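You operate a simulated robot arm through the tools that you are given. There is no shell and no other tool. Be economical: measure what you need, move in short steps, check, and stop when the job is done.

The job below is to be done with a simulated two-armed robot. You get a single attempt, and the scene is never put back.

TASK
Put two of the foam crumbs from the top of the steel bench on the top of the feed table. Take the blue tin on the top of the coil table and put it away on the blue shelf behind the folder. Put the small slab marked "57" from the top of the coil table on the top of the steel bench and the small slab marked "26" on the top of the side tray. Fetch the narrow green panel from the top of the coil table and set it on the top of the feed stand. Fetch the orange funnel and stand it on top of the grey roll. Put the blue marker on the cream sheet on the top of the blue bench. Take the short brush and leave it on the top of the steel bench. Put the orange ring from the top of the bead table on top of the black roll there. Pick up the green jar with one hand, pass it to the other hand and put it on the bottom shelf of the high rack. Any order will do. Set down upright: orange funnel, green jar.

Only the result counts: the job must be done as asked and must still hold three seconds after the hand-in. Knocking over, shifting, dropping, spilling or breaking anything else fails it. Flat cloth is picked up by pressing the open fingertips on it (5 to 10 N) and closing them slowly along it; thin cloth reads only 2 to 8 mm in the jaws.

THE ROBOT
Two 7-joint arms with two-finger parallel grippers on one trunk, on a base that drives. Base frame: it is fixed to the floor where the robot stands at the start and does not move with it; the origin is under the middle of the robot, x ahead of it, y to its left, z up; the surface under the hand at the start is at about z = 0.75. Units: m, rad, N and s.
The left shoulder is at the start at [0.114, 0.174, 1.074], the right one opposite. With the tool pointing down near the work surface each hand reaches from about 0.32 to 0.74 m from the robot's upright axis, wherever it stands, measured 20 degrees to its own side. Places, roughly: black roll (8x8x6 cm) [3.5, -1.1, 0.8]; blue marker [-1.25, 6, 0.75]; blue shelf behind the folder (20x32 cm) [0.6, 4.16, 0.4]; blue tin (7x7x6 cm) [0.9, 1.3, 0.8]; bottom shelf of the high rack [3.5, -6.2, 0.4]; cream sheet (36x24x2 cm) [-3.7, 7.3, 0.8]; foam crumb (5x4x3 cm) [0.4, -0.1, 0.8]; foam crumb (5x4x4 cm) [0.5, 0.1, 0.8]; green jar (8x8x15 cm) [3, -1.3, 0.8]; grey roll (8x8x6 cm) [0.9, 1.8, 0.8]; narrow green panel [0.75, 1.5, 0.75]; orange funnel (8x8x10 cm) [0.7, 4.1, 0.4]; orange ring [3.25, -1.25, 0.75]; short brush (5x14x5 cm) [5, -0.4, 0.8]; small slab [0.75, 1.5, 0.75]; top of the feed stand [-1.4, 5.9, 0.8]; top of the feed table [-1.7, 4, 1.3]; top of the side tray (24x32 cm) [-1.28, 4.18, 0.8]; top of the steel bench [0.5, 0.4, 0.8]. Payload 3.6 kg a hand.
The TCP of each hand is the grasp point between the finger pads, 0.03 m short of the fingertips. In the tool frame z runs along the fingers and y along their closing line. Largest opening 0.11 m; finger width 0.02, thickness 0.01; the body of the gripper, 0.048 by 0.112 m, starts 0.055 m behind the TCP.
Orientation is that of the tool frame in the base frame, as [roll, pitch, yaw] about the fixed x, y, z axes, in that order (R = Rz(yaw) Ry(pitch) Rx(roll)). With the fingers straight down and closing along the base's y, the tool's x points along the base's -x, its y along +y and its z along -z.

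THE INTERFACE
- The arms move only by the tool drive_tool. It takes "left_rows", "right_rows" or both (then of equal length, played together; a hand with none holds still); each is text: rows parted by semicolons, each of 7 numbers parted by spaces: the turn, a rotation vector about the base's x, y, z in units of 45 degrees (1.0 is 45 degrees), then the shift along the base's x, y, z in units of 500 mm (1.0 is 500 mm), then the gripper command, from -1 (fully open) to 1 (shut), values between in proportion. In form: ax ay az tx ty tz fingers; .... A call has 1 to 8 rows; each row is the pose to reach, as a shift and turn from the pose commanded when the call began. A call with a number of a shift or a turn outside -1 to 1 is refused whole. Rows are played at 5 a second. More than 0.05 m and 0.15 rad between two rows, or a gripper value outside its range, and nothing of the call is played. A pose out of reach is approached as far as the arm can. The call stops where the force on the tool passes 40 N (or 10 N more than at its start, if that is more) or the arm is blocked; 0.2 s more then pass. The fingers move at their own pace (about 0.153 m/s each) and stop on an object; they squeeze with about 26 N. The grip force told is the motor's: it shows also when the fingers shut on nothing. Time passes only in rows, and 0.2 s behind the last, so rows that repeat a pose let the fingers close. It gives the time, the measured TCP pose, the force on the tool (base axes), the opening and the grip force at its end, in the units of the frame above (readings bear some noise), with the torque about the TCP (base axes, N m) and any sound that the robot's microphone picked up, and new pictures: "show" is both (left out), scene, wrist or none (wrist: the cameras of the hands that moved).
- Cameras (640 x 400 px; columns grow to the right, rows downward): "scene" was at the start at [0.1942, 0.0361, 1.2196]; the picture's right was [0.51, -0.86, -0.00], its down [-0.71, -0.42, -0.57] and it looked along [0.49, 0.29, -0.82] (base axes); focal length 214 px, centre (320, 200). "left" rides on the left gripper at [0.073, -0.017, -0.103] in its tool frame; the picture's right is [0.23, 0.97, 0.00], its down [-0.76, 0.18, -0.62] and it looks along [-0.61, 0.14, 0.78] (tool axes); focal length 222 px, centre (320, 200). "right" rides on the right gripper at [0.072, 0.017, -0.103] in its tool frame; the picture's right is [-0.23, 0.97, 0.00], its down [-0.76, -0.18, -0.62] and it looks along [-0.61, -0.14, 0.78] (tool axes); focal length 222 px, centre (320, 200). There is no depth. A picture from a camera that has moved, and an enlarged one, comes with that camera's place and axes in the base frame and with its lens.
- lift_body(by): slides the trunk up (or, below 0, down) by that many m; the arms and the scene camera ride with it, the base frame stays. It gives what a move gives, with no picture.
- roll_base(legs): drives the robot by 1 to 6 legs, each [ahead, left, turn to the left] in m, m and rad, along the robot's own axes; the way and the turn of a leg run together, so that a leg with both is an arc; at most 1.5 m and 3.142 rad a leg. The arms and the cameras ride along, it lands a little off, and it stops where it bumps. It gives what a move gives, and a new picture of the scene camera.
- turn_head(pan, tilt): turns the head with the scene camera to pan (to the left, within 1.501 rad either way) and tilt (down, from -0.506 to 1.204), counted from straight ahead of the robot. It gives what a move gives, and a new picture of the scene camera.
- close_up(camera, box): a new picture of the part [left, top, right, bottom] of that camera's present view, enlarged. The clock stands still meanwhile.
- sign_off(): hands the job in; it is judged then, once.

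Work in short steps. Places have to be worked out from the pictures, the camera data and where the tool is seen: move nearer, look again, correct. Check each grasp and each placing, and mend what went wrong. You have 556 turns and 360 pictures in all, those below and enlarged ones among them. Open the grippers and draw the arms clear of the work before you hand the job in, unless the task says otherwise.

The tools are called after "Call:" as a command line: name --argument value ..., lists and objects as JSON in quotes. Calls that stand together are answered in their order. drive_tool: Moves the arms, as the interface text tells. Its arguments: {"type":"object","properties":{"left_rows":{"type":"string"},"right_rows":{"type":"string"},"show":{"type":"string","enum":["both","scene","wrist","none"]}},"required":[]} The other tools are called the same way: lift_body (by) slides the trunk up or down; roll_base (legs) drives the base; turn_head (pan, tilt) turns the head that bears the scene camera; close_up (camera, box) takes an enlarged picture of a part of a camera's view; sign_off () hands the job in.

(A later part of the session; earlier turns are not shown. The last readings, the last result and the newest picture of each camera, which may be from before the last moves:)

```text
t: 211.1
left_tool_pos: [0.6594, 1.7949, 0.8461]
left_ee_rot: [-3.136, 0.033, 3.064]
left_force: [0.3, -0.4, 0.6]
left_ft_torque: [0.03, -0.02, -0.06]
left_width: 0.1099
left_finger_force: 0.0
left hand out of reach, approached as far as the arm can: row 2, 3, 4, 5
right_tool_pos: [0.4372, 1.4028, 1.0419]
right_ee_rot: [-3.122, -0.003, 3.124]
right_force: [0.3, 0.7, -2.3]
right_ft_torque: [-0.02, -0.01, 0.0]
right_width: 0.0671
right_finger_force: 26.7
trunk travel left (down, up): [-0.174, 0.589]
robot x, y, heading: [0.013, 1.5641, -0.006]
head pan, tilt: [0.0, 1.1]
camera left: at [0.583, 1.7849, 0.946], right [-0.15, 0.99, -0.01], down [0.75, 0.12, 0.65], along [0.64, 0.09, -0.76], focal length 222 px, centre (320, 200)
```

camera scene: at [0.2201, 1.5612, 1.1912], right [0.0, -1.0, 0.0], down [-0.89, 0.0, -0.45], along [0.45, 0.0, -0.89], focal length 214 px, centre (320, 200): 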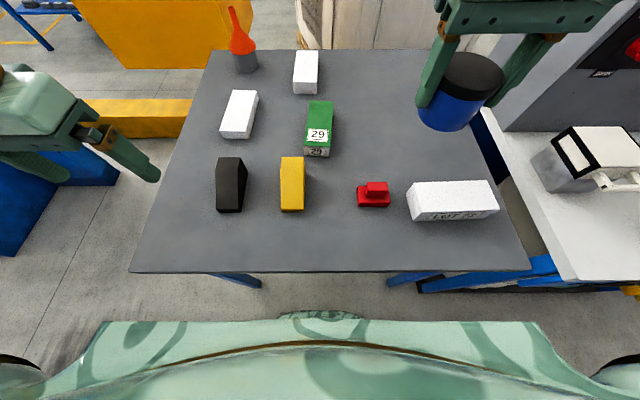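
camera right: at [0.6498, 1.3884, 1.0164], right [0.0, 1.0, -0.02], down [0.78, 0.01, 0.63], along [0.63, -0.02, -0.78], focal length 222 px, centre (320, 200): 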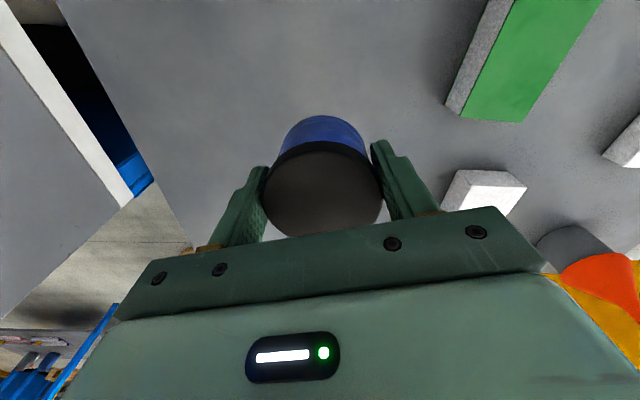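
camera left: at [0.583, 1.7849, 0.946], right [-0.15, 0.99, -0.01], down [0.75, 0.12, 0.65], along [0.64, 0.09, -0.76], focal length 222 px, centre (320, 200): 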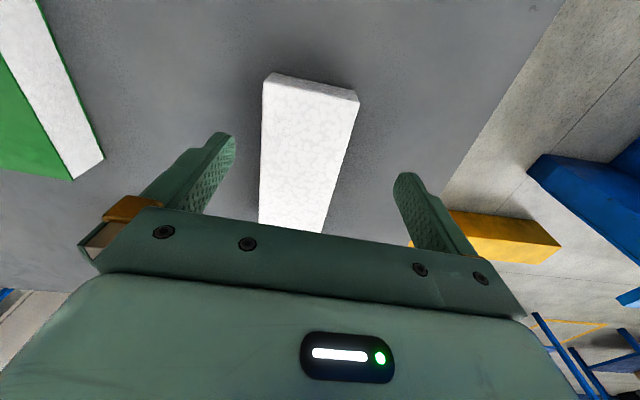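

The left arm is at its inward limit. I nudge the base 5 cm forward and 6 cm right so the target lies further out to its side.

Call:
roll_base --legs '[[0.04, -0.06, 0]]'

Call:
drive_tool --left_rows "0 0 0 -0.01 0.05 0 -1;0 0 0 -0.01 0.1 0 -1;0 0 0 -0.01 0.1 -0.04 -1" --show "wrist"

```text
t: 212.1
left_tool_pos: [0.7002, 1.7348, 0.8457]
left_ee_rot: [-3.137, 0.032, 3.063]
left_force: [-1.1, -0.5, -1.6]
left_ft_torque: [0.04, 0.02, -0.03]
left_width: 0.1099
left_finger_force: 0.0
right_tool_pos: [0.4771, 1.3399, 1.0415]
right_ee_rot: [-3.123, -0.001, 3.124]
right_force: [-0.2, -0.5, -2.3]
right_ft_torque: [0.03, 0.04, -0.01]
right_width: 0.0669
right_finger_force: 26.5
trunk travel left (down, up): [-0.174, 0.589]
robot x, y, heading: [0.0515, 1.4999, -0.004]
head pan, tilt: [0.0, 1.1]
camera scene: at [0.26, 1.4985, 1.1912], right [0.0, -1.0, 0.0], down [-0.89, 0.0, -0.45], along [0.45, 0.0, -0.89], focal length 214 px, centre (320, 200)
```

scene: 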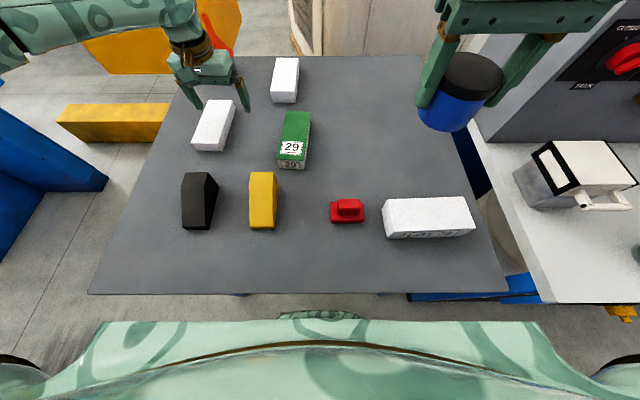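

```text
t: 212.9
left_tool_pos: [0.6941, 1.7846, 0.825]
left_ee_rot: [-3.136, 0.032, 3.063]
left_force: [0.7, 0.1, 0.6]
left_ft_torque: [-0.02, -0.01, 0.0]
left_width: 0.1101
left_finger_force: 0.0
right_tool_pos: [0.4775, 1.341, 1.0435]
right_ee_rot: [-3.123, -0.003, 3.125]
right_force: [-0.1, 1.4, -2.3]
right_ft_torque: [0.01, 0.03, 0.0]
right_width: 0.0668
right_finger_force: 25.9
trunk travel left (down, up): [-0.174, 0.589]
robot x, y, heading: [0.0546, 1.5041, -0.01]
head pan, tilt: [0.0, 1.1]
camera left: at [0.6176, 1.7733, 0.9254], right [-0.15, 0.99, -0.01], down [0.75, 0.12, 0.65], along [0.64, 0.09, -0.76], focal length 222 px, centre (320, 200)
```

left: 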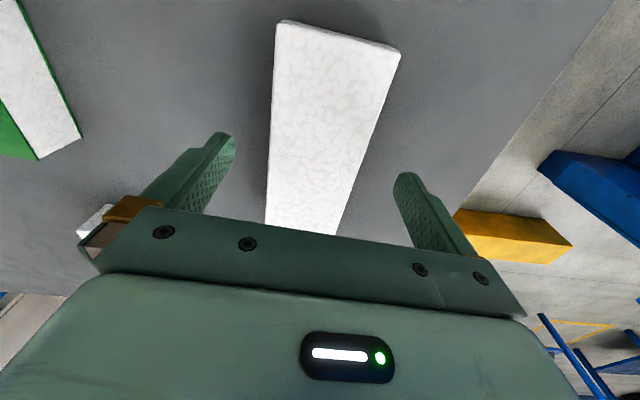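

Reachable now. Lower to z≈0.785 and close on the slab.

Call:
drive_tool --left_rows "0 0 0 0 0 -0.04 -1;0 0 0 0 0 -0.078 -1;0 0 0 0 0 -0.078 -0.3;0 0 0 0 0 -0.078 0.2;0 0 0 0 0 -0.078 0.6;0 0 0 0 0 -0.078 0.6;0 0 0 0 0 0 0.6;0 0 0 0 0 0.08 0.6" --show "wrist"

```text
t: 214.7
left_tool_pos: [0.6935, 1.7851, 0.8659]
left_ee_rot: [-3.138, 0.031, 3.064]
left_force: [-0.4, 0.3, -1.0]
left_ft_torque: [0.01, 0.0, 0.02]
left_width: 0.069
left_finger_force: 26.0
right_tool_pos: [0.4756, 1.3415, 1.041]
right_ee_rot: [-3.123, 0.001, 3.122]
right_force: [0.8, -0.4, -2.9]
right_ft_torque: [-0.01, 0.05, 0.0]
right_width: 0.0667
right_finger_force: 25.8
trunk travel left (down, up): [-0.174, 0.589]
robot x, y, heading: [0.0471, 1.502, -0.007]
head pan, tilt: [0.0, 1.1]
camera left: at [0.6171, 1.7739, 0.9664], right [-0.15, 0.99, -0.01], down [0.75, 0.12, 0.65], along [0.64, 0.09, -0.76], focal length 222 px, centre (320, 200)
```

left: 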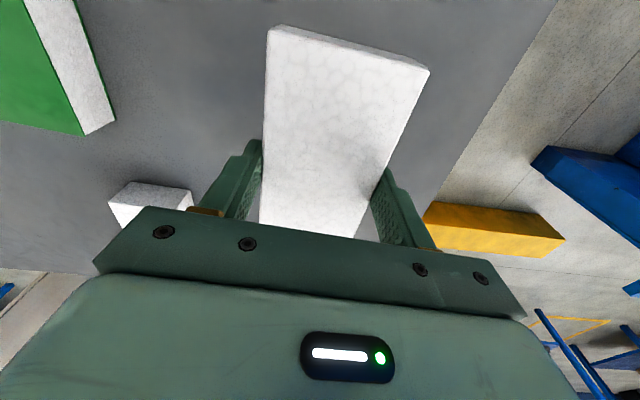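

LOT 26 held. I raise and retract the left hand, then back off and strafe left up the aisle toward the folder shelf.

Call:
drive_tool --left_rows "0 0 0 -0.02 0.01 0.08 0.6;0 0 0 -0.06 0.02 0.16 0.6;0 0 0 -0.14 0.03 0.2 0.6;0 0 0 -0.22 0.04 0.22 0.6;0 0 0 -0.3 0.04 0.24 0.6;0 0 0 -0.38 0.04 0.24 0.6;0 0 0 -0.46 0.04 0.24 0.6" --show "none"

Call:
roll_base --legs '[[-0.45, 0, 0.007], [0, 1.4, 0], [0, 1.35, 0]]'

```text
t: 216.3
left_tool_pos: [0.4626, 1.8038, 0.9866]
left_ee_rot: [-3.137, 0.031, 3.062]
left_force: [-0.6, 0.0, -1.9]
left_ft_torque: [0.0, -0.04, 0.02]
left_width: 0.0692
left_finger_force: 25.8
right_tool_pos: [0.4756, 1.3427, 1.0425]
right_ee_rot: [-3.122, 0.0, 3.125]
right_force: [0.0, 0.3, -1.9]
right_ft_torque: [0.0, -0.01, 0.02]
right_width: 0.067
right_finger_force: 26.6
trunk travel left (down, up): [-0.174, 0.589]
robot x, y, heading: [0.055, 1.5035, -0.003]
head pan, tilt: [0.0, 1.1]
```

```text
t: 231.9
left_tool_pos: [-0.0019, 4.5579, 0.9851]
left_ee_rot: [-3.135, 0.032, 3.072]
left_force: [-0.2, -0.3, -0.6]
left_ft_torque: [0.01, -0.01, -0.04]
left_width: 0.0691
left_finger_force: 25.8
right_tool_pos: [0.0135, 4.0951, 1.0412]
right_ee_rot: [-3.122, 0.0, 3.133]
right_force: [0.6, 0.4, -2.4]
right_ft_torque: [0.01, 0.02, -0.04]
right_width: 0.0669
right_finger_force: 25.6
trunk travel left (down, up): [-0.174, 0.589]
robot x, y, heading: [-0.4084, 4.2502, 0.01]
head pan, tilt: [0.0, 1.1]
camera scene: at [-0.2039, 4.2505, 1.1914], right [0.01, -1.0, 0.0], down [-0.89, -0.01, -0.45], along [0.45, 0.0, -0.89], focal length 214 px, centre (320, 200)
```

scene: 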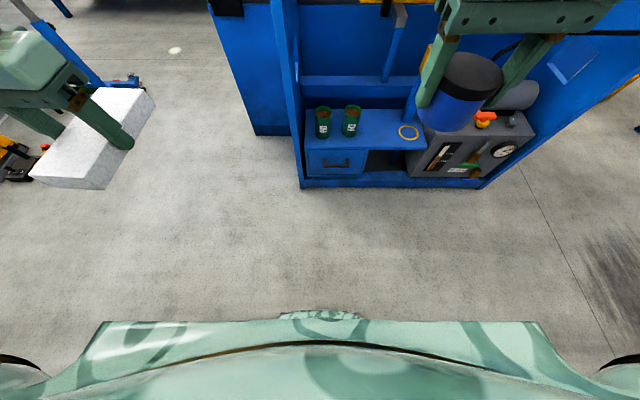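

I tuck the left hand outward, lower the trunk to the earlier level, and take the earlier position in front of the shelf.

Call:
drive_tool --left_rows "0 0 0 -0.04 0.08 0 0.6;0 0 0 -0.08 0.16 0 0.6;0 0 0 -0.11 0.22 0 0.6" --show "none"

Call:
lift_body --by -0.135

Call:
roll_base --legs '[[0.37, 0.055, -0.01]]'

Call:
turn_head --pan 0.0 --tilt 0.6

```text
t: 232.7
left_tool_pos: [-0.0577, 4.6681, 0.987]
left_ee_rot: [-3.137, 0.031, 3.071]
left_force: [-0.4, -0.5, -0.1]
left_ft_torque: [-0.03, -0.01, 0.02]
left_width: 0.0691
left_finger_force: 25.7
right_tool_pos: [0.014, 4.0952, 1.0424]
right_ee_rot: [-3.123, 0.0, 3.135]
right_force: [-0.9, 0.0, -0.9]
right_ft_torque: [-0.01, 0.03, 0.02]
right_width: 0.0668
right_finger_force: 26.2
trunk travel left (down, up): [-0.174, 0.589]
robot x, y, heading: [-0.4138, 4.2497, 0.007]
head pan, tilt: [0.0, 1.1]
```

```text
t: 234.3
left_tool_pos: [-0.0581, 4.6667, 0.8513]
left_ee_rot: [-3.136, 0.033, 3.073]
left_force: [0.7, 0.1, 0.6]
left_ft_torque: [-0.01, -0.01, -0.01]
left_width: 0.0691
left_finger_force: 26.3
right_tool_pos: [0.0148, 4.0936, 0.9088]
right_ee_rot: [-3.123, 0.0, 3.133]
right_force: [-0.5, -0.4, -2.8]
right_ft_torque: [0.0, -0.03, 0.0]
right_width: 0.0669
right_finger_force: 26.5
trunk travel left (down, up): [-0.039, 0.724]
robot x, y, heading: [-0.4104, 4.2507, 0.006]
head pan, tilt: [0.0, 1.1]
```

```text
t: 236.7
left_tool_pos: [0.3198, 4.7186, 0.8502]
left_ee_rot: [-3.135, 0.031, 3.063]
left_force: [0.8, -0.5, -0.2]
left_ft_torque: [-0.01, 0.0, 0.01]
left_width: 0.0689
left_finger_force: 25.8
right_tool_pos: [0.3859, 4.1449, 0.9068]
right_ee_rot: [-3.123, -0.002, 3.125]
right_force: [-0.9, 0.3, -2.8]
right_ft_torque: [0.02, 0.05, 0.01]
right_width: 0.067
right_finger_force: 26.1
trunk travel left (down, up): [-0.039, 0.724]
robot x, y, heading: [-0.0399, 4.3076, -0.004]
head pan, tilt: [0.0, 1.1]
camera scene: at [0.2519, 4.3032, 1.0465], right [0.0, -1.0, 0.0], down [-0.89, 0.0, -0.45], along [0.45, 0.0, -0.89], focal length 214 px, centre (320, 200)
```

scene: 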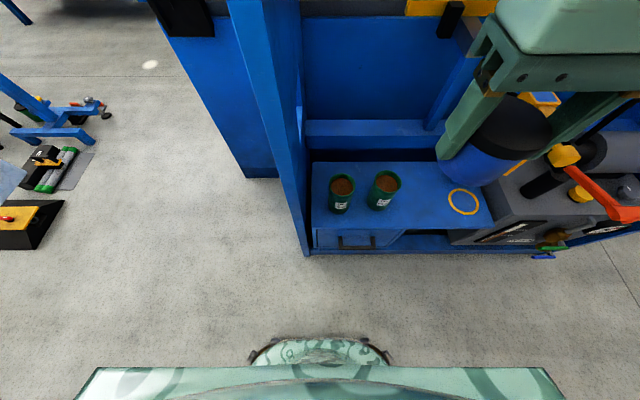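

```text
t: 237.7
left_tool_pos: [0.3194, 4.7193, 0.8504]
left_ee_rot: [-3.136, 0.031, 3.063]
left_force: [0.0, 0.2, -0.2]
left_ft_torque: [-0.01, -0.01, 0.01]
left_width: 0.0693
left_finger_force: 26.1
right_tool_pos: [0.3862, 4.1448, 0.9083]
right_ee_rot: [-3.121, -0.002, 3.126]
right_force: [-0.2, 0.0, -1.8]
right_ft_torque: [0.01, -0.02, -0.05]
right_width: 0.0671
right_finger_force: 26.2
trunk travel left (down, up): [-0.039, 0.724]
robot x, y, heading: [-0.0402, 4.3076, -0.002]
head pan, tilt: [0.0, 0.6]
camera scene: at [0.2768, 4.3031, 1.0851], right [0.0, -1.0, 0.0], down [-0.57, 0.0, -0.82], along [0.82, 0.0, -0.57], focal length 214 px, centre (320, 200)
```

scene: 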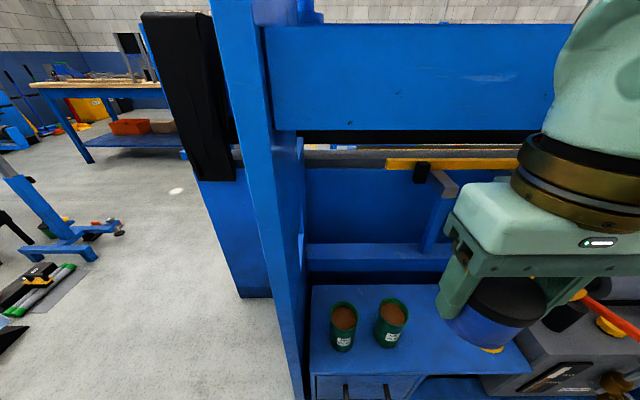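

Same geometry as before. I lower the tin in front of the shelf to z≈0.63, then move in over the cups.

Call:
drive_tool --right_rows "0 0 0 0.005 0.007 -0.09 0.5;0 0 0 0.01 0.014 -0.18 0.5;0 0 0 0.015 0.021 -0.27 0.5;0 0 0 0.02 0.028 -0.36 0.5;0 0 0 0.025 0.035 -0.45 0.5;0 0 0 0.03 0.042 -0.54 0.5;0 0 0 0.03 0.05 -0.56 0.5" --show "none"

Call:
drive_tool --right_rows "0 0 0 0.08 0 0 0.5;0 0 0 0.17 0 0 0.5;0 0 0 0.26 0 0 0.5;0 0 0 0.35 0 0 0.5;0 0 0 0.44 0 0 0.5;0 0 0 0.53 0 0 0.5"

```text
t: 239.3
left_tool_pos: [0.32, 4.7182, 0.8506]
left_ee_rot: [-3.137, 0.033, 3.063]
left_force: [0.6, -1.0, -0.6]
left_ft_torque: [-0.03, -0.01, 0.0]
left_width: 0.0692
left_finger_force: 26.0
right_tool_pos: [0.4012, 4.1711, 0.6267]
right_ee_rot: [-3.122, -0.001, 3.121]
right_force: [0.2, 0.1, -2.3]
right_ft_torque: [-0.01, 0.02, 0.0]
right_width: 0.0666
right_finger_force: 25.7
trunk travel left (down, up): [-0.039, 0.724]
robot x, y, heading: [-0.0373, 4.3054, -0.003]
head pan, tilt: [0.0, 0.6]
```

```text
t: 240.7
left_tool_pos: [0.3193, 4.7184, 0.8503]
left_ee_rot: [-3.136, 0.031, 3.063]
left_force: [-0.5, 0.4, -0.2]
left_ft_torque: [0.0, 0.01, -0.04]
left_width: 0.0689
left_finger_force: 26.0
right_tool_pos: [0.6648, 4.172, 0.6271]
right_ee_rot: [-3.123, -0.002, 3.128]
right_force: [-0.2, 0.5, -2.6]
right_ft_torque: [-0.01, 0.03, 0.01]
right_width: 0.0669
right_finger_force: 26.0
trunk travel left (down, up): [-0.039, 0.724]
robot x, y, heading: [-0.0376, 4.3059, -0.003]
head pan, tilt: [0.0, 0.6]
camera scene: at [0.2773, 4.3033, 1.085], right [0.0, -1.0, 0.0], down [-0.57, 0.0, -0.82], along [0.82, 0.0, -0.57], focal length 214 px, centre (320, 200)
camera right: at [0.5946, 4.1923, 0.73], right [0.24, 0.97, -0.02], down [0.76, -0.18, 0.63], along [0.6, -0.17, -0.78], focal length 222 px, centre (320, 200)
```

scene: 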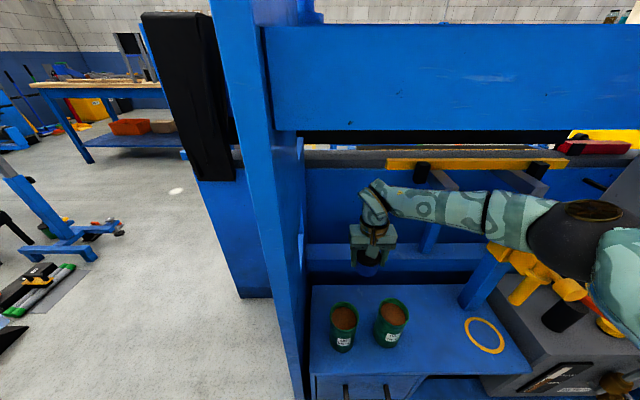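
right: 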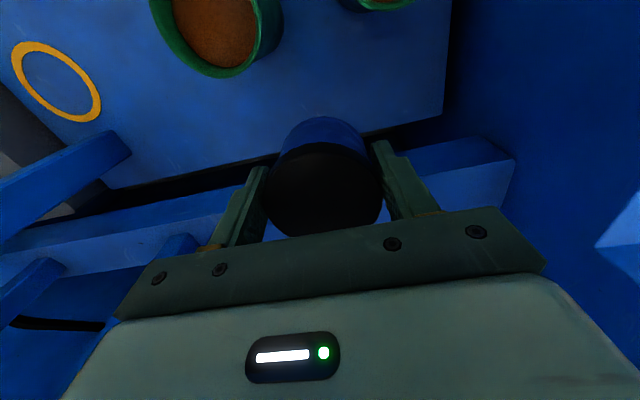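

Over the spot behind the cups. I lower in two stages.

Call:
drive_tool --right_rows "0 0 0 0 0 -0.08 0.5;0 0 0 0 0 -0.16 0.5;0 0 0 0 0 -0.24 0.5;0 0 0 0 0 -0.3 0.5;0 0 0 0 0 -0.33 0.5"

```text
t: 241.9
left_tool_pos: [0.3197, 4.7198, 0.8505]
left_ee_rot: [-3.138, 0.031, 3.063]
left_force: [-0.6, -0.6, -0.4]
left_ft_torque: [0.01, 0.0, 0.01]
left_width: 0.0693
left_finger_force: 25.6
right_tool_pos: [0.6666, 4.17, 0.4604]
right_ee_rot: [-3.123, -0.002, 3.124]
right_force: [-0.4, -0.1, -2.9]
right_ft_torque: [0.03, 0.02, 0.01]
right_width: 0.067
right_finger_force: 26.4
trunk travel left (down, up): [-0.039, 0.724]
robot x, y, heading: [-0.0373, 4.3067, -0.006]
head pan, tilt: [0.0, 0.6]
camera scene: at [0.2771, 4.3032, 1.0851], right [0.0, -1.0, 0.0], down [-0.57, 0.0, -0.82], along [0.82, 0.0, -0.57], focal length 214 px, centre (320, 200)
camera right: at [0.5943, 4.191, 0.5644], right [0.24, 0.97, -0.02], down [0.76, -0.18, 0.63], along [0.6, -0.17, -0.78], focal length 222 px, centre (320, 200)
```

scene: 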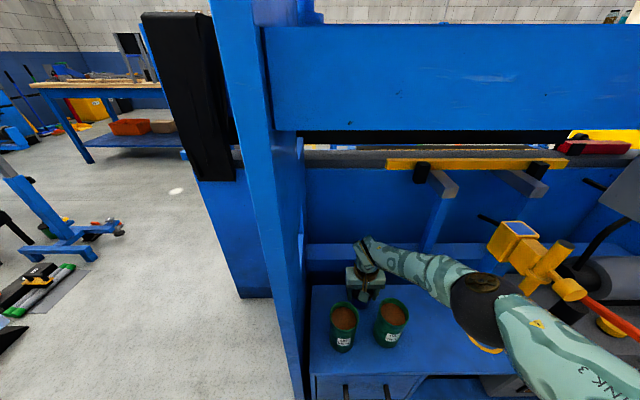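
right: 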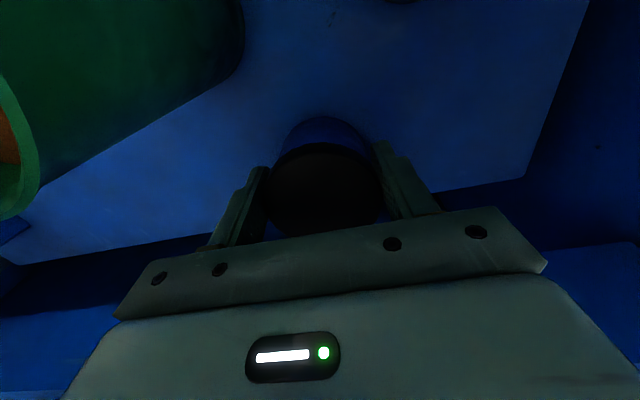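

No contact yet; lower in 4 mm steps.

Call:
drive_tool --right_rows "0 0 0 0 0 -0.008 0.5;0 0 0 0 0 -0.016 0.5;0 0 0 0 0 -0.022 0.5" --show "none"

```text
t: 242.7
left_tool_pos: [0.3186, 4.719, 0.8512]
left_ee_rot: [-3.136, 0.033, 3.064]
left_force: [1.0, 0.4, -1.6]
left_ft_torque: [-0.03, 0.0, 0.01]
left_width: 0.0693
left_finger_force: 26.1
right_tool_pos: [0.6662, 4.1708, 0.4509]
right_ee_rot: [-3.121, 0.001, 3.124]
right_force: [-2.2, -0.4, 7.2]
right_ft_torque: [-0.24, 0.07, -0.06]
right_width: 0.0667
right_finger_force: 26.1
trunk travel left (down, up): [-0.039, 0.724]
robot x, y, heading: [-0.037, 4.3054, -0.005]
head pan, tilt: [0.0, 0.6]
```

Contact. I open and raise straight up, then look.

Call:
drive_tool --right_rows "0 0 0 0 0 0.002 0;0 0 0 0 0 0.002 -0.6;0 0 0 0 0 0.002 -0.6;0 0 0 0 0 0.06 -0.6;0 0 0 0 0 0.14 -0.6;0 0 0 0 0 0.22 -0.6;0 0 0 0 0 0.3 -0.6;0 0 0 0 0 0.34 -0.6"

```text
t: 244.5
left_tool_pos: [0.3198, 4.719, 0.8519]
left_ee_rot: [-3.136, 0.031, 3.063]
left_force: [-0.4, -0.8, -0.5]
left_ft_torque: [-0.03, 0.02, 0.02]
left_width: 0.0691
left_finger_force: 25.6
right_tool_pos: [0.6648, 4.1712, 0.6209]
right_ee_rot: [-3.123, -0.001, 3.126]
right_force: [0.2, -0.5, -0.1]
right_ft_torque: [-0.02, 0.01, 0.02]
right_width: 0.0881
right_finger_force: 0.0
trunk travel left (down, up): [-0.039, 0.724]
robot x, y, heading: [-0.0363, 4.303, -0.004]
head pan, tilt: [0.0, 0.6]
camera scene: at [0.2767, 4.3032, 1.0853], right [0.0, -1.0, 0.0], down [-0.57, 0.0, -0.82], along [0.82, 0.0, -0.57], focal length 214 px, centre (320, 200)
camera right: at [0.594, 4.1917, 0.7239], right [0.24, 0.97, -0.02], down [0.76, -0.18, 0.63], along [0.6, -0.17, -0.78], focal length 222 px, centre (320, 200)
```

scene: 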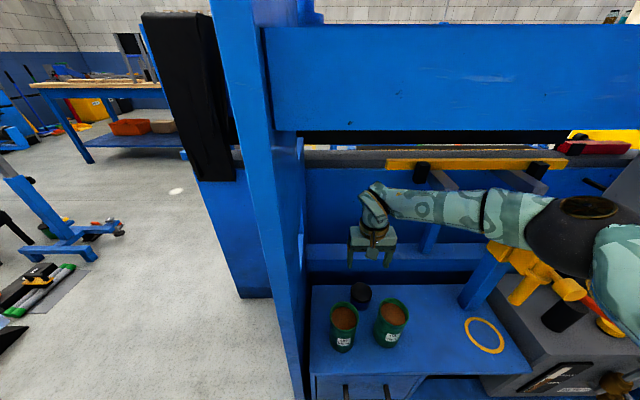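
right: 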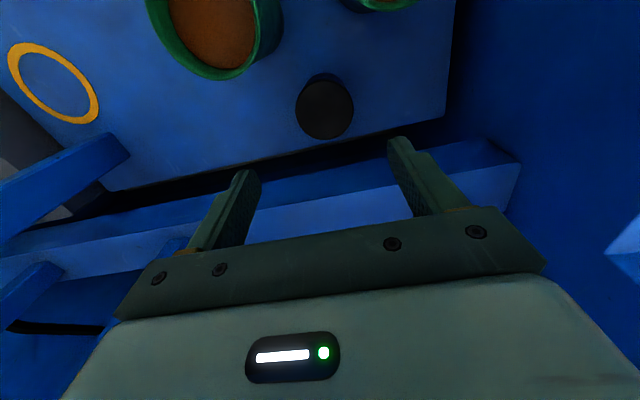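

Tin is on the shelf. I withdraw the right hand, back off, raise the trunk, and turn toward the side tray.

Call:
drive_tool --right_rows "0 0 0 -0.08 0 0 -0.6;0 0 0 -0.17 0 0 -0.6;0 0 0 -0.26 0 0 -0.6;0 0 0 -0.35 0 0 -0.6;0 0 0 -0.44 0 0 -0.6;0 0 0 -0.53 0 0 -0.6" --show "none"

Call:
roll_base --legs '[[-0.5, 0, 0]]'

Call:
lift_body --by 0.25

Call:
roll_base --legs '[[0, 0, 3.14]]'

```text
t: 245.9
left_tool_pos: [0.3187, 4.7189, 0.8509]
left_ee_rot: [-3.136, 0.033, 3.064]
left_force: [-0.1, -0.2, -0.7]
left_ft_torque: [0.04, 0.01, -0.01]
left_width: 0.0692
left_finger_force: 25.8
right_tool_pos: [0.3988, 4.169, 0.6214]
right_ee_rot: [-3.123, -0.001, 3.124]
right_force: [-0.9, -0.7, 0.1]
right_ft_torque: [0.03, 0.02, 0.01]
right_width: 0.0883
right_finger_force: 0.1
trunk travel left (down, up): [-0.039, 0.724]
robot x, y, heading: [-0.0377, 4.3032, -0.001]
head pan, tilt: [0.0, 0.6]
```

```text
t: 248.8
left_tool_pos: [-0.1787, 4.7188, 0.8509]
left_ee_rot: [-3.138, 0.033, 3.059]
left_force: [-0.1, 0.7, -0.3]
left_ft_torque: [0.0, 0.0, -0.02]
left_width: 0.0692
left_finger_force: 25.9
right_tool_pos: [-0.1005, 4.1712, 0.621]
right_ee_rot: [-3.123, -0.001, 3.12]
right_force: [0.3, 0.0, -0.6]
right_ft_torque: [-0.01, -0.01, -0.02]
right_width: 0.0877
right_finger_force: 0.0
trunk travel left (down, up): [-0.039, 0.724]
robot x, y, heading: [-0.5393, 4.3051, -0.004]
head pan, tilt: [0.0, 0.6]
camera scene: at [-0.2237, 4.3046, 1.0854], right [-0.01, -1.0, 0.0], down [-0.57, 0.0, -0.82], along [0.82, -0.01, -0.57], focal length 214 px, centre (320, 200)
```

scene: 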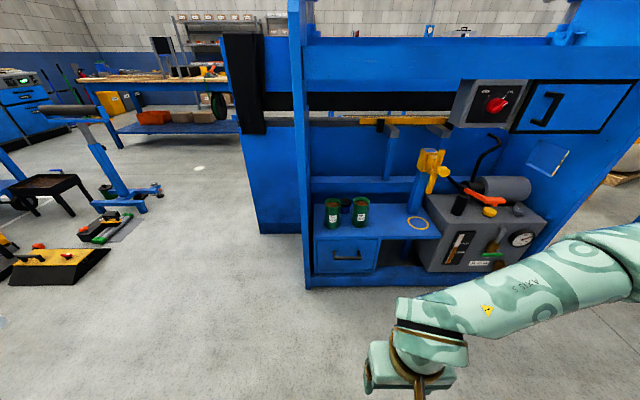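

```text
t: 251.4
left_tool_pos: [-0.1787, 4.7202, 1.1008]
left_ee_rot: [-3.138, 0.032, 3.06]
left_force: [-0.5, -0.5, -0.6]
left_ft_torque: [-0.01, -0.01, 0.03]
left_width: 0.069
left_finger_force: 25.6
right_tool_pos: [-0.0989, 4.1704, 0.8704]
right_ee_rot: [-3.122, -0.001, 3.12]
right_force: [0.6, -0.1, -0.7]
right_ft_torque: [-0.01, -0.05, 0.0]
right_width: 0.0881
right_finger_force: 0.0
trunk travel left (down, up): [-0.289, 0.474]
robot x, y, heading: [-0.5356, 4.3042, -0.008]
head pan, tilt: [0.0, 0.6]
```

```text
t: 259.1
left_tool_pos: [-0.8989, 3.8974, 1.1012]
left_ee_rot: [-3.137, 0.032, -0.09]
left_force: [-0.9, 0.5, -1.0]
left_ft_torque: [0.0, -0.04, 0.0]
left_width: 0.0689
left_finger_force: 26.1
right_tool_pos: [-0.9726, 4.4492, 0.8699]
right_ee_rot: [-3.122, 0.001, -0.031]
right_force: [0.2, 0.2, -0.9]
right_ft_torque: [-0.01, 0.0, -0.01]
right_width: 0.0882
right_finger_force: 0.1
trunk travel left (down, up): [-0.289, 0.474]
robot x, y, heading: [-0.5362, 4.3115, 3.121]
head pan, tilt: [0.0, 0.6]
camera scene: at [-0.7084, 4.3095, 1.3493], right [0.02, 1.0, 0.0], down [0.57, -0.01, -0.82], along [-0.82, 0.01, -0.57], focal length 214 px, centre (320, 200)
```

scene: 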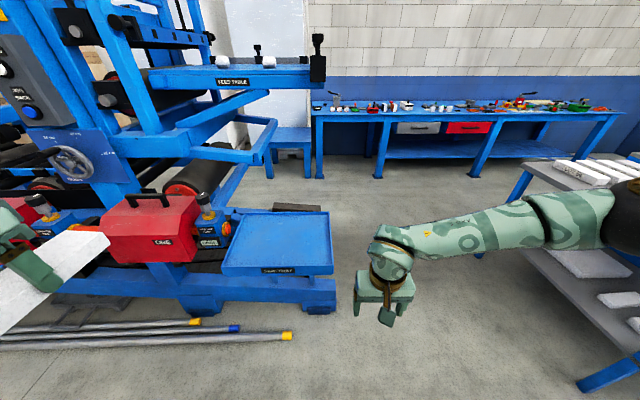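

The side tray spans x -1.40..-1.13, y 4.02..4.35, z≈0.8. I shift right and ahead so the left hand can reach its middle.

Call:
roll_base --legs '[[0.08, -0.12, 0.02]]'

Call:
drive_tool --left_rows "0 0 0.02 -0.06 0.06 -0.02 0.6;0 0 0.05 -0.12 0.12 -0.04 0.6;0 0 0.08 -0.19 0.17 -0.06 0.6;0 0 0.11 -0.26 0.22 -0.08 0.6;0 0 0.11 -0.33 0.27 -0.1 0.6;0 0 0.11 -0.4 0.31 -0.12 0.6;0 0 0.11 -0.47 0.32 -0.16 0.6;0 0 0.11 -0.54 0.32 -0.2 0.6"

```text
t: 260.5
left_tool_pos: [-0.9702, 4.0138, 1.1018]
left_ee_rot: [-3.138, 0.031, -0.071]
left_force: [-0.3, 1.2, 0.3]
left_ft_torque: [-0.04, -0.02, 0.01]
left_width: 0.0689
left_finger_force: 25.3
right_tool_pos: [-1.0552, 4.5617, 0.87]
right_ee_rot: [-3.123, -0.002, -0.011]
right_force: [0.3, 1.1, -0.1]
right_ft_torque: [-0.03, -0.04, 0.03]
right_width: 0.088
right_finger_force: 0.0
trunk travel left (down, up): [-0.289, 0.474]
robot x, y, heading: [-0.6138, 4.4301, -3.137]
head pan, tilt: [0.0, 0.6]
camera scene: at [-0.7884, 4.4293, 1.3492], right [0.0, 1.0, 0.0], down [0.57, 0.0, -0.82], along [-0.82, 0.0, -0.57], focal length 214 px, centre (320, 200)
```

scene: 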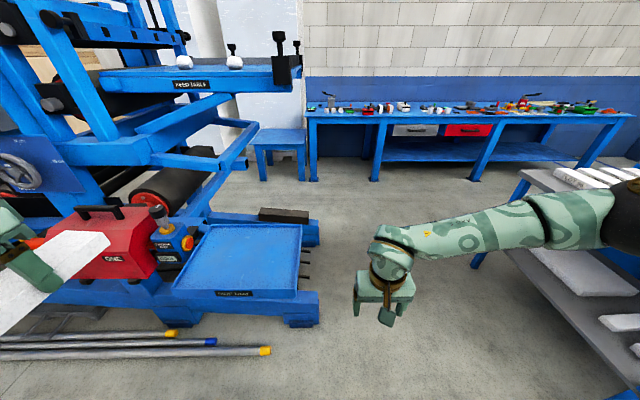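

```text
t: 262.3
left_tool_pos: [-1.2252, 4.1639, 1.0023]
left_ee_rot: [-3.136, 0.035, 0.016]
left_force: [0.5, -0.4, -0.5]
left_ft_torque: [0.02, -0.03, -0.04]
left_width: 0.0689
left_finger_force: 26.3
left hand out of reach, approached as far as the arm can: row 8
right_tool_pos: [-1.0536, 4.5612, 0.87]
right_ee_rot: [-3.123, 0.0, -0.011]
right_force: [0.2, -0.2, 0.8]
right_ft_torque: [-0.02, -0.03, -0.02]
right_width: 0.0881
right_finger_force: 0.0
trunk travel left (down, up): [-0.289, 0.474]
robot x, y, heading: [-0.6161, 4.4298, -3.137]
head pan, tilt: [0.0, 0.6]
camera scene: at [-0.7875, 4.4276, 1.3493], right [0.0, 1.0, 0.0], down [0.57, 0.0, -0.82], along [-0.82, 0.0, -0.57], focal length 214 px, centre (320, 200)
camera left: at [-1.1496, 4.1822, 1.1016], right [0.24, -0.97, -0.01], down [-0.74, -0.19, 0.65], along [-0.63, -0.15, -0.76], focal length 222 px, centre (320, 200)
```

scene: 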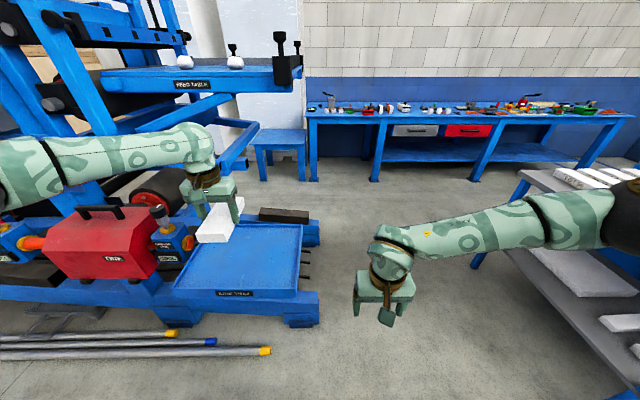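
left: 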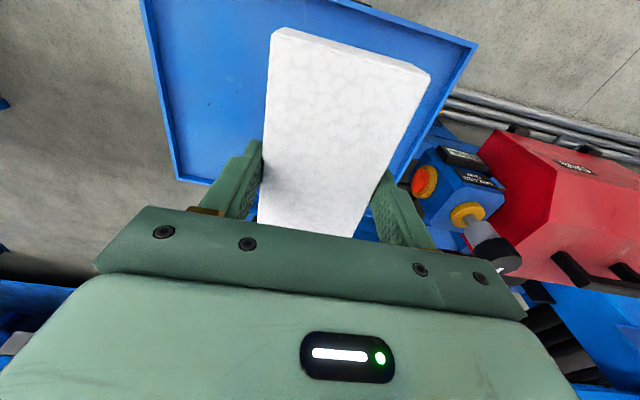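

Slab is over the tray. I lower the trunk 0.12 and centre the hand over the tray.

Call:
lift_body --by -0.12

Call:
drive_tool --left_rows "0 0 0 -0.04 0.02 0 0.6;0 0 0 -0.074 0.042 0 0.6;0 0 0 -0.074 0.042 -0.03 0.6"

```text
t: 263.8
left_tool_pos: [-1.2253, 4.166, 0.8844]
left_ee_rot: [-3.137, 0.033, 0.015]
left_force: [0.1, -0.6, -0.1]
left_ft_torque: [0.01, -0.01, 0.03]
left_width: 0.0691
left_finger_force: 25.8
right_tool_pos: [-1.0544, 4.5608, 0.7515]
right_ee_rot: [-3.123, 0.002, -0.01]
right_force: [-0.4, -0.2, -0.1]
right_ft_torque: [-0.01, 0.02, 0.04]
right_width: 0.0879
right_finger_force: 0.1
trunk travel left (down, up): [-0.169, 0.594]
robot x, y, heading: [-0.6157, 4.4273, -3.139]
head pan, tilt: [0.0, 0.6]
```

```text
t: 264.6
left_tool_pos: [-1.2627, 4.1872, 0.8674]
left_ee_rot: [-3.137, 0.033, 0.017]
left_force: [0.8, -0.1, -0.7]
left_ft_torque: [0.01, -0.01, 0.02]
left_width: 0.0691
left_finger_force: 26.5
right_tool_pos: [-1.0545, 4.5622, 0.751]
right_ee_rot: [-3.123, -0.002, -0.009]
right_force: [0.4, -0.9, 0.0]
right_ft_torque: [0.0, 0.02, 0.0]
right_width: 0.088
right_finger_force: 0.0
trunk travel left (down, up): [-0.169, 0.594]
robot x, y, heading: [-0.6177, 4.4285, -3.137]
head pan, tilt: [0.0, 0.6]
camera scene: at [-0.8484, 4.4278, 1.2247], right [0.0, 1.0, 0.0], down [0.57, 0.0, -0.82], along [-0.82, 0.0, -0.57], focal length 214 px, centre (320, 200)
camera left: at [-1.1871, 4.2039, 0.9679], right [0.24, -0.97, -0.01], down [-0.74, -0.19, 0.65], along [-0.63, -0.15, -0.76], focal length 222 px, centre (320, 200)
```

scene: 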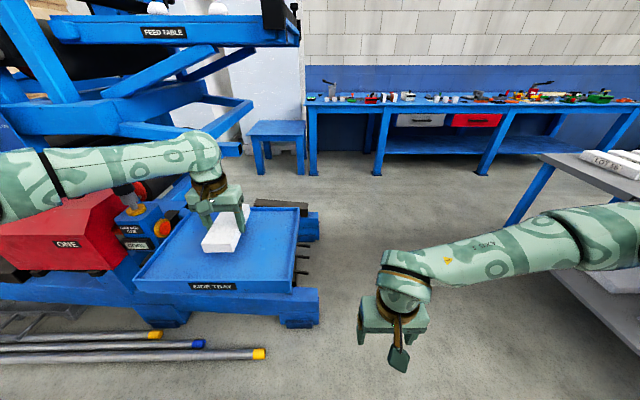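
left: 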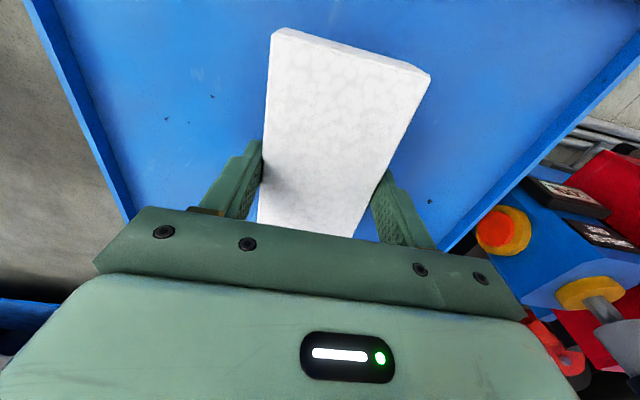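

Centred. I lower until contact.

Call:
drive_tool --left_rows "0 0 0 0.01 0 -0.03 0.6;0 0 0 0.01 0 -0.05 0.6;0 0 0 0.01 0 -0.065 0.6;0 0 0 0.01 0 -0.075 0.6" --show "none"

```text
t: 265.6
left_tool_pos: [-1.2578, 4.187, 0.8353]
left_ee_rot: [-3.137, 0.04, 0.015]
left_force: [-1.6, -3.1, 23.2]
left_ft_torque: [-0.36, -0.2, -0.19]
left_width: 0.0691
left_finger_force: 26.1
right_tool_pos: [-1.053, 4.5601, 0.7537]
right_ee_rot: [-3.122, 0.001, -0.01]
right_force: [-0.7, 0.4, -0.4]
right_ft_torque: [0.01, -0.02, -0.01]
right_width: 0.088
right_finger_force: 0.1
trunk travel left (down, up): [-0.169, 0.594]
robot x, y, heading: [-0.6176, 4.4276, -3.14]
head pan, tilt: [0.0, 0.6]
```

Contact at z 0.835. Release and lift.

Call:
drive_tool --left_rows "0 0 0 0 0 0.005 0.3;0 0 0 0 0 0.005 -0.3;0 0 0 0 0 0.005 -0.8;0 0 0 0 0 0.08 -0.8;0 0 0 0 0 0.17 -0.8;0 0 0 0.02 0 0.26 -0.8;0 0 0 0.06 0 0.34 -0.8"

```text
t: 267.2
left_tool_pos: [-1.2275, 4.1875, 1.0009]
left_ee_rot: [-3.136, 0.033, 0.012]
left_force: [0.2, 0.0, -0.3]
left_ft_torque: [-0.02, 0.01, 0.03]
left_width: 0.0989
left_finger_force: 0.1
right_tool_pos: [-1.0533, 4.5623, 0.7503]
right_ee_rot: [-3.122, -0.001, -0.01]
right_force: [-0.2, -0.5, -0.4]
right_ft_torque: [-0.04, 0.03, 0.01]
right_width: 0.0881
right_finger_force: 0.1
trunk travel left (down, up): [-0.169, 0.594]
robot x, y, heading: [-0.6172, 4.428, -3.142]
head pan, tilt: [0.0, 0.6]
camera scene: at [-0.8474, 4.4282, 1.225], right [0.0, 1.0, 0.0], down [0.56, 0.0, -0.83], along [-0.83, 0.0, -0.56], focal length 214 px, centre (320, 200)
camera left: at [-1.1519, 4.2044, 1.102], right [0.24, -0.97, -0.01], down [-0.74, -0.19, 0.65], along [-0.63, -0.15, -0.76], focal length 222 px, centre (320, 200)
```

scene: 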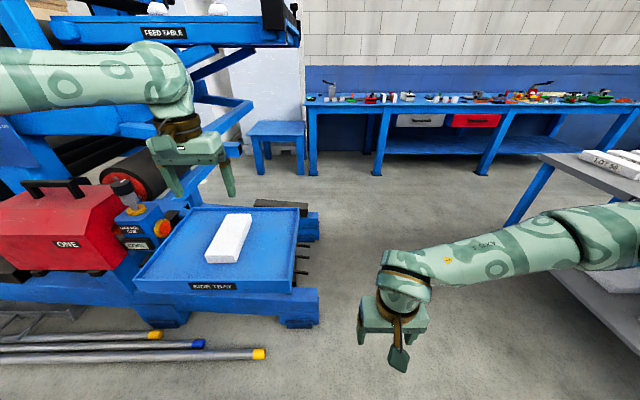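
left: 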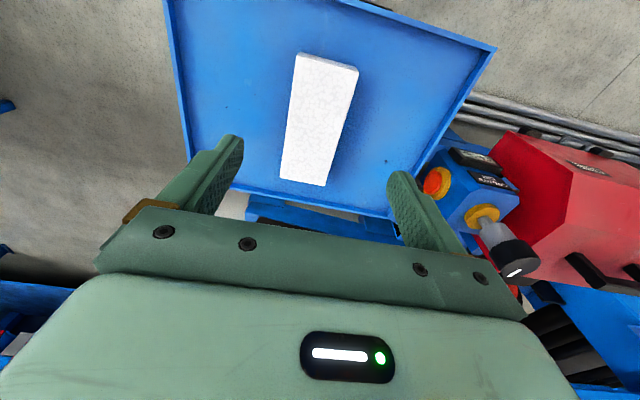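

LOT 26 is on the side tray. I retract the left hand and return to the coil table, facing +x.

Call:
drive_tool --left_rows "0 0 0 0.09 0 0.02 -1;0 0 0 0.18 -0.01 0.04 -1;0 0 0 0.27 -0.02 0.06 -1;0 0 0 0.36 -0.03 0.06 -1;0 0 0 0.45 -0.04 0.06 -1;0 0 0 0.5 -0.05 0.06 -1" --right_rows "0 0 0 0.02 -0.02 0.08 -1;0 0 0 0.04 -0.04 0.16 -1;0 0 0 0.06 -0.06 0.24 -1;0 0 0 0.08 -0.08 0.32 -1;0 0 0 0.08 -0.08 0.4 -1;0 0 0 0.08 -0.08 0.48 -1" --show "none"

Call:
roll_base --legs '[[-0.2, 0, 0], [0, 0, -3.141]]'

Call:
roll_base --legs '[[0, -1.4, 0], [0, -1.4, 0]]'

```text
t: 268.6
left_tool_pos: [-0.9774, 4.1621, 1.0319]
left_ee_rot: [-3.136, 0.034, 0.014]
left_force: [0.4, -0.7, 0.2]
left_ft_torque: [0.0, 0.01, 0.01]
left_width: 0.1104
left_finger_force: 0.0
right_tool_pos: [-1.0138, 4.523, 0.9906]
right_ee_rot: [-3.123, -0.001, -0.011]
right_force: [-0.2, -0.1, 0.0]
right_ft_torque: [-0.02, 0.02, 0.02]
right_width: 0.11
right_finger_force: 0.0
trunk travel left (down, up): [-0.169, 0.594]
robot x, y, heading: [-0.6177, 4.4313, -3.139]
head pan, tilt: [0.0, 0.6]
```

```text
t: 277.5
left_tool_pos: [-0.0576, 4.7023, 1.0317]
left_ee_rot: [-3.135, 0.033, -3.112]
left_force: [0.4, 0.1, 0.1]
left_ft_torque: [-0.04, 0.01, 0.02]
left_width: 0.1101
left_finger_force: 0.1
right_tool_pos: [-0.0165, 4.3418, 0.9908]
right_ee_rot: [-3.124, 0.0, -3.136]
right_force: [-0.6, -0.1, -0.3]
right_ft_torque: [-0.01, -0.01, -0.01]
right_width: 0.1101
right_finger_force: 0.1
trunk travel left (down, up): [-0.169, 0.594]
robot x, y, heading: [-0.4176, 4.4309, 0.015]
head pan, tilt: [0.0, 0.6]
camera scene: at [-0.1819, 4.4333, 1.2248], right [0.02, -1.0, 0.0], down [-0.57, -0.01, -0.82], along [0.82, 0.01, -0.57], focal length 214 px, centre (320, 200)
```

scene: 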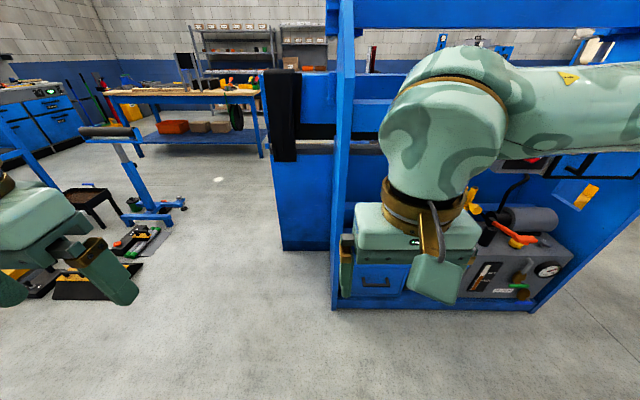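

```text
t: 291.0
left_tool_pos: [-0.0121, 1.9029, 1.0305]
left_ee_rot: [-3.137, 0.033, -3.119]
left_force: [-0.1, -0.2, 0.5]
left_ft_torque: [0.01, -0.03, -0.03]
left_width: 0.1102
left_finger_force: 0.0
right_tool_pos: [0.0279, 1.5426, 0.9907]
right_ee_rot: [-3.122, 0.0, 3.141]
right_force: [0.2, 0.2, 0.4]
right_ft_torque: [0.02, 0.07, 0.0]
right_width: 0.1102
right_finger_force: 0.1
trunk travel left (down, up): [-0.169, 0.594]
robot x, y, heading: [-0.3742, 1.6321, 0.011]
head pan, tilt: [0.0, 0.6]
camera scene: at [-0.1382, 1.6335, 1.2248], right [0.01, -1.0, 0.0], down [-0.57, -0.01, -0.82], along [0.82, 0.01, -0.57], focal length 214 px, centre (320, 200)
```

scene: 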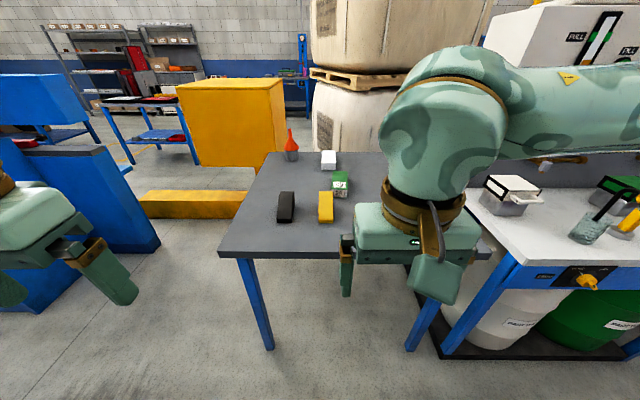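

Now LOT 57 (≈(0.88, 1.605)) with the right hand: I move in with a slight left turn to bring the right shoulder forward.

Call:
roll_base --legs '[[0.41, -0.1, 0], [0, 0, 0.35]]'

Call:
turn_head --pan -0.3 --tilt 0.9

```text
t: 294.7
left_tool_pos: [0.2787, 1.9142, 1.0305]
left_ee_rot: [-3.137, 0.033, -2.765]
left_force: [1.1, -0.6, 0.1]
left_ft_torque: [-0.01, -0.01, 0.02]
left_width: 0.1102
left_finger_force: 0.0
right_tool_pos: [0.4413, 1.5911, 0.9912]
right_ee_rot: [-3.123, -0.001, -2.788]
right_force: [0.7, 0.4, -0.8]
right_ft_torque: [-0.02, 0.02, 0.01]
right_width: 0.1103
right_finger_force: 0.1
trunk travel left (down, up): [-0.169, 0.594]
robot x, y, heading: [0.0331, 1.5384, 0.366]
head pan, tilt: [0.0, 0.6]
camera scene: at [0.2538, 1.6192, 1.2248], right [0.36, -0.93, 0.0], down [-0.53, -0.2, -0.82], along [0.77, 0.29, -0.57], focal length 214 px, centre (320, 200)
```

scene: 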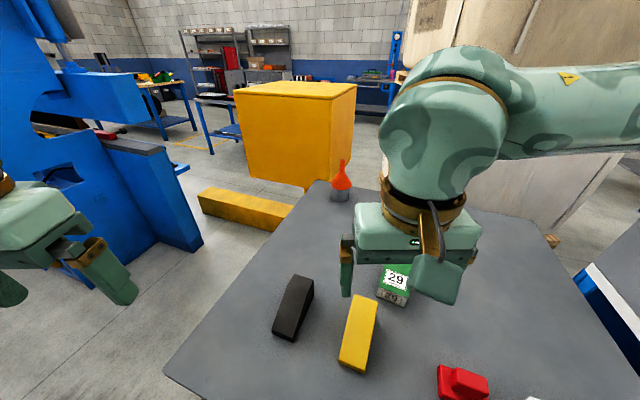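

```text
t: 295.5
left_tool_pos: [0.2797, 1.9154, 1.0309]
left_ee_rot: [-3.135, 0.033, -2.765]
left_force: [0.4, 0.6, -0.3]
left_ft_torque: [0.01, -0.03, 0.02]
left_width: 0.1101
left_finger_force: 0.1
right_tool_pos: [0.4422, 1.5909, 0.9902]
right_ee_rot: [-3.121, 0.002, -2.789]
right_force: [-1.1, 0.6, -0.2]
right_ft_torque: [-0.03, 0.01, -0.01]
right_width: 0.1102
right_finger_force: 0.0
trunk travel left (down, up): [-0.169, 0.594]
robot x, y, heading: [0.0347, 1.5395, 0.369]
head pan, tilt: [-0.3, 0.901]
camera scene: at [0.2468, 1.5923, 1.2], right [0.07, -1.0, 0.0], down [-0.78, -0.05, -0.62], along [0.62, 0.04, -0.78], focal length 214 px, centre (320, 200)
```

scene: 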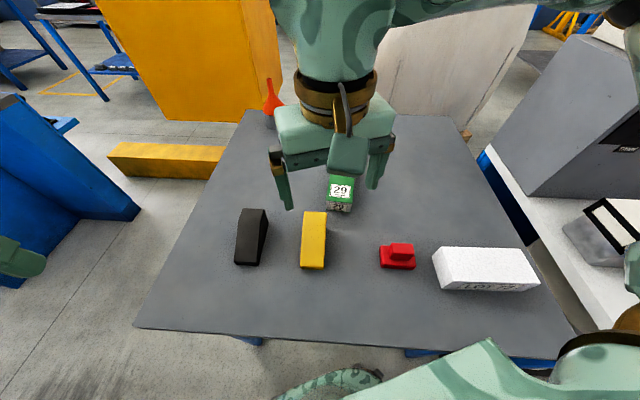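

I yaw the right hand to point along +x and move it forward over the table.

Call:
drive_tool --right_rows "0 0 -0.1 0.08 0.005 0 -1;0 0 -0.2 0.16 0.01 0 -1;0 0 -0.3 0.24 0.015 -0.01 -1;0 0 -0.4 0.32 0.02 -0.02 -1;0 0 -0.45 0.4 0.025 -0.03 -1;0 0 -0.45 0.46 0.028 -0.04 -1" --show "none"

Call:
drive_tool --right_rows "0 -0.17 0 0 0 0 -1;0 -0.34 0 0.02 0 -0.02 -1;0 -0.51 0 0.05 0 -0.04 -1;0 -0.68 0 0.08 0 -0.06 -1;0 -0.84 0 0.11 0 -0.08 -1;0 -0.99 0 0.14 0 -0.1 -1"

```text
t: 296.9
left_tool_pos: [0.2802, 1.9159, 1.0305]
left_ee_rot: [-3.136, 0.032, -2.764]
left_force: [0.3, -0.1, 0.1]
left_ft_torque: [-0.03, -0.01, 0.02]
left_width: 0.1097
left_finger_force: 0.0
right_tool_pos: [0.6725, 1.6064, 0.9698]
right_ee_rot: [-3.123, -0.001, -3.141]
right_force: [0.0, 0.8, -0.6]
right_ft_torque: [0.01, 0.0, -0.02]
right_width: 0.1099
right_finger_force: 0.1
trunk travel left (down, up): [-0.169, 0.594]
robot x, y, heading: [0.0365, 1.5345, 0.365]
head pan, tilt: [-0.3, 0.901]
```

```text
t: 298.3
left_tool_pos: [0.2793, 1.9148, 1.0308]
left_ee_rot: [-3.136, 0.03, -2.764]
left_force: [-0.6, 0.4, -0.5]
left_ft_torque: [0.0, 0.01, -0.01]
left_width: 0.1101
left_finger_force: 0.0
right_tool_pos: [0.7406, 1.605, 0.9194]
right_ee_rot: [-3.123, 0.778, -3.141]
right_force: [0.1, 0.3, -0.5]
right_ft_torque: [-0.03, 0.0, 0.02]
right_width: 0.1099
right_finger_force: 0.1
trunk travel left (down, up): [-0.169, 0.594]
robot x, y, heading: [0.0366, 1.5388, 0.369]
head pan, tilt: [-0.3, 0.901]
camera scene: at [0.2471, 1.5924, 1.1999], right [0.07, -1.0, 0.0], down [-0.78, -0.05, -0.62], along [0.62, 0.04, -0.78], focal length 214 px, centre (320, 200)
camera right: at [0.6185, 1.6246, 0.9425], right [0.18, 0.97, 0.15], down [0.1, -0.17, 0.98], along [0.98, -0.16, -0.13], focal length 222 px, centre (320, 200)
```

scene: 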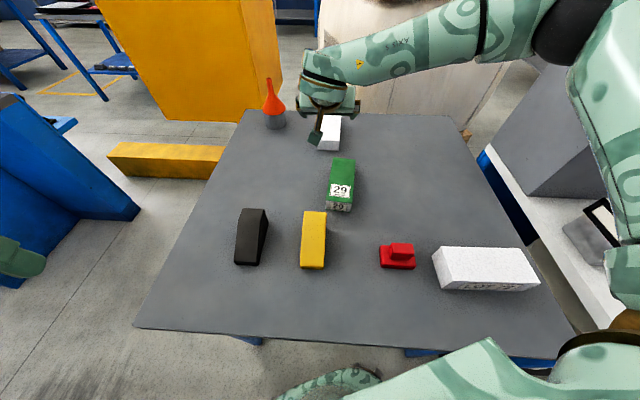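
right: 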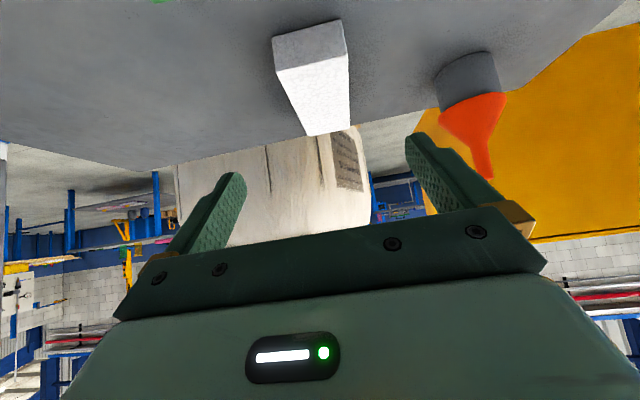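

Slab spans x 0.814–0.97 at y 1.605. I come in along the 45° tool axis to grip near its middle.

Call:
drive_tool --right_rows "0 0 0 0.08 0 -0.06 -1;0 0 0 0.14 0 -0.12 -1;0 0 0 0.2 0 -0.18 -1;0 0 0 0.26 0 -0.24 -1;0 0 0 0.27 0 -0.256 -1;0 0 0 0.27 0 -0.256 -0.2;0 0 0 0.27 0 -0.256 0.4;0 0 0 0.27 0 -0.256 0.6" --show "wrist"

```text
t: 300.1
left_tool_pos: [0.2792, 1.9143, 1.0306]
left_ee_rot: [-3.137, 0.031, -2.765]
left_force: [0.0, -0.1, -0.1]
left_ft_torque: [0.01, 0.0, 0.0]
left_width: 0.1102
left_finger_force: 0.1
right_tool_pos: [0.8775, 1.6036, 0.7937]
right_ee_rot: [-3.122, 0.777, -3.141]
right_force: [0.7, 0.3, 0.7]
right_ft_torque: [0.02, 0.05, -0.03]
right_width: 0.0696
right_finger_force: 26.0
trunk travel left (down, up): [-0.169, 0.594]
robot x, y, heading: [0.0385, 1.5365, 0.369]
head pan, tilt: [-0.3, 0.901]
camera right: at [0.754, 1.6241, 0.8165], right [0.18, 0.97, 0.15], down [0.1, -0.17, 0.98], along [0.98, -0.16, -0.13], focal length 222 px, centre (320, 200)
```

right: 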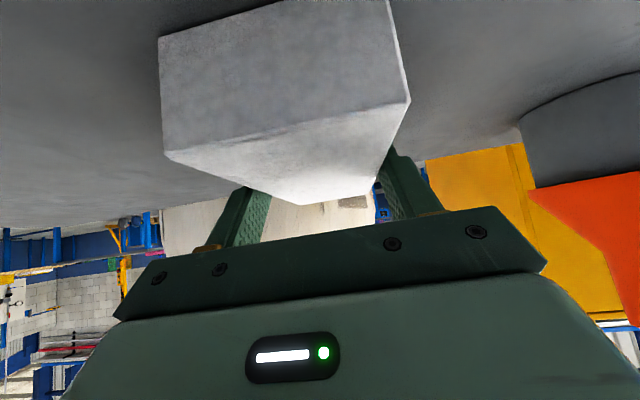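

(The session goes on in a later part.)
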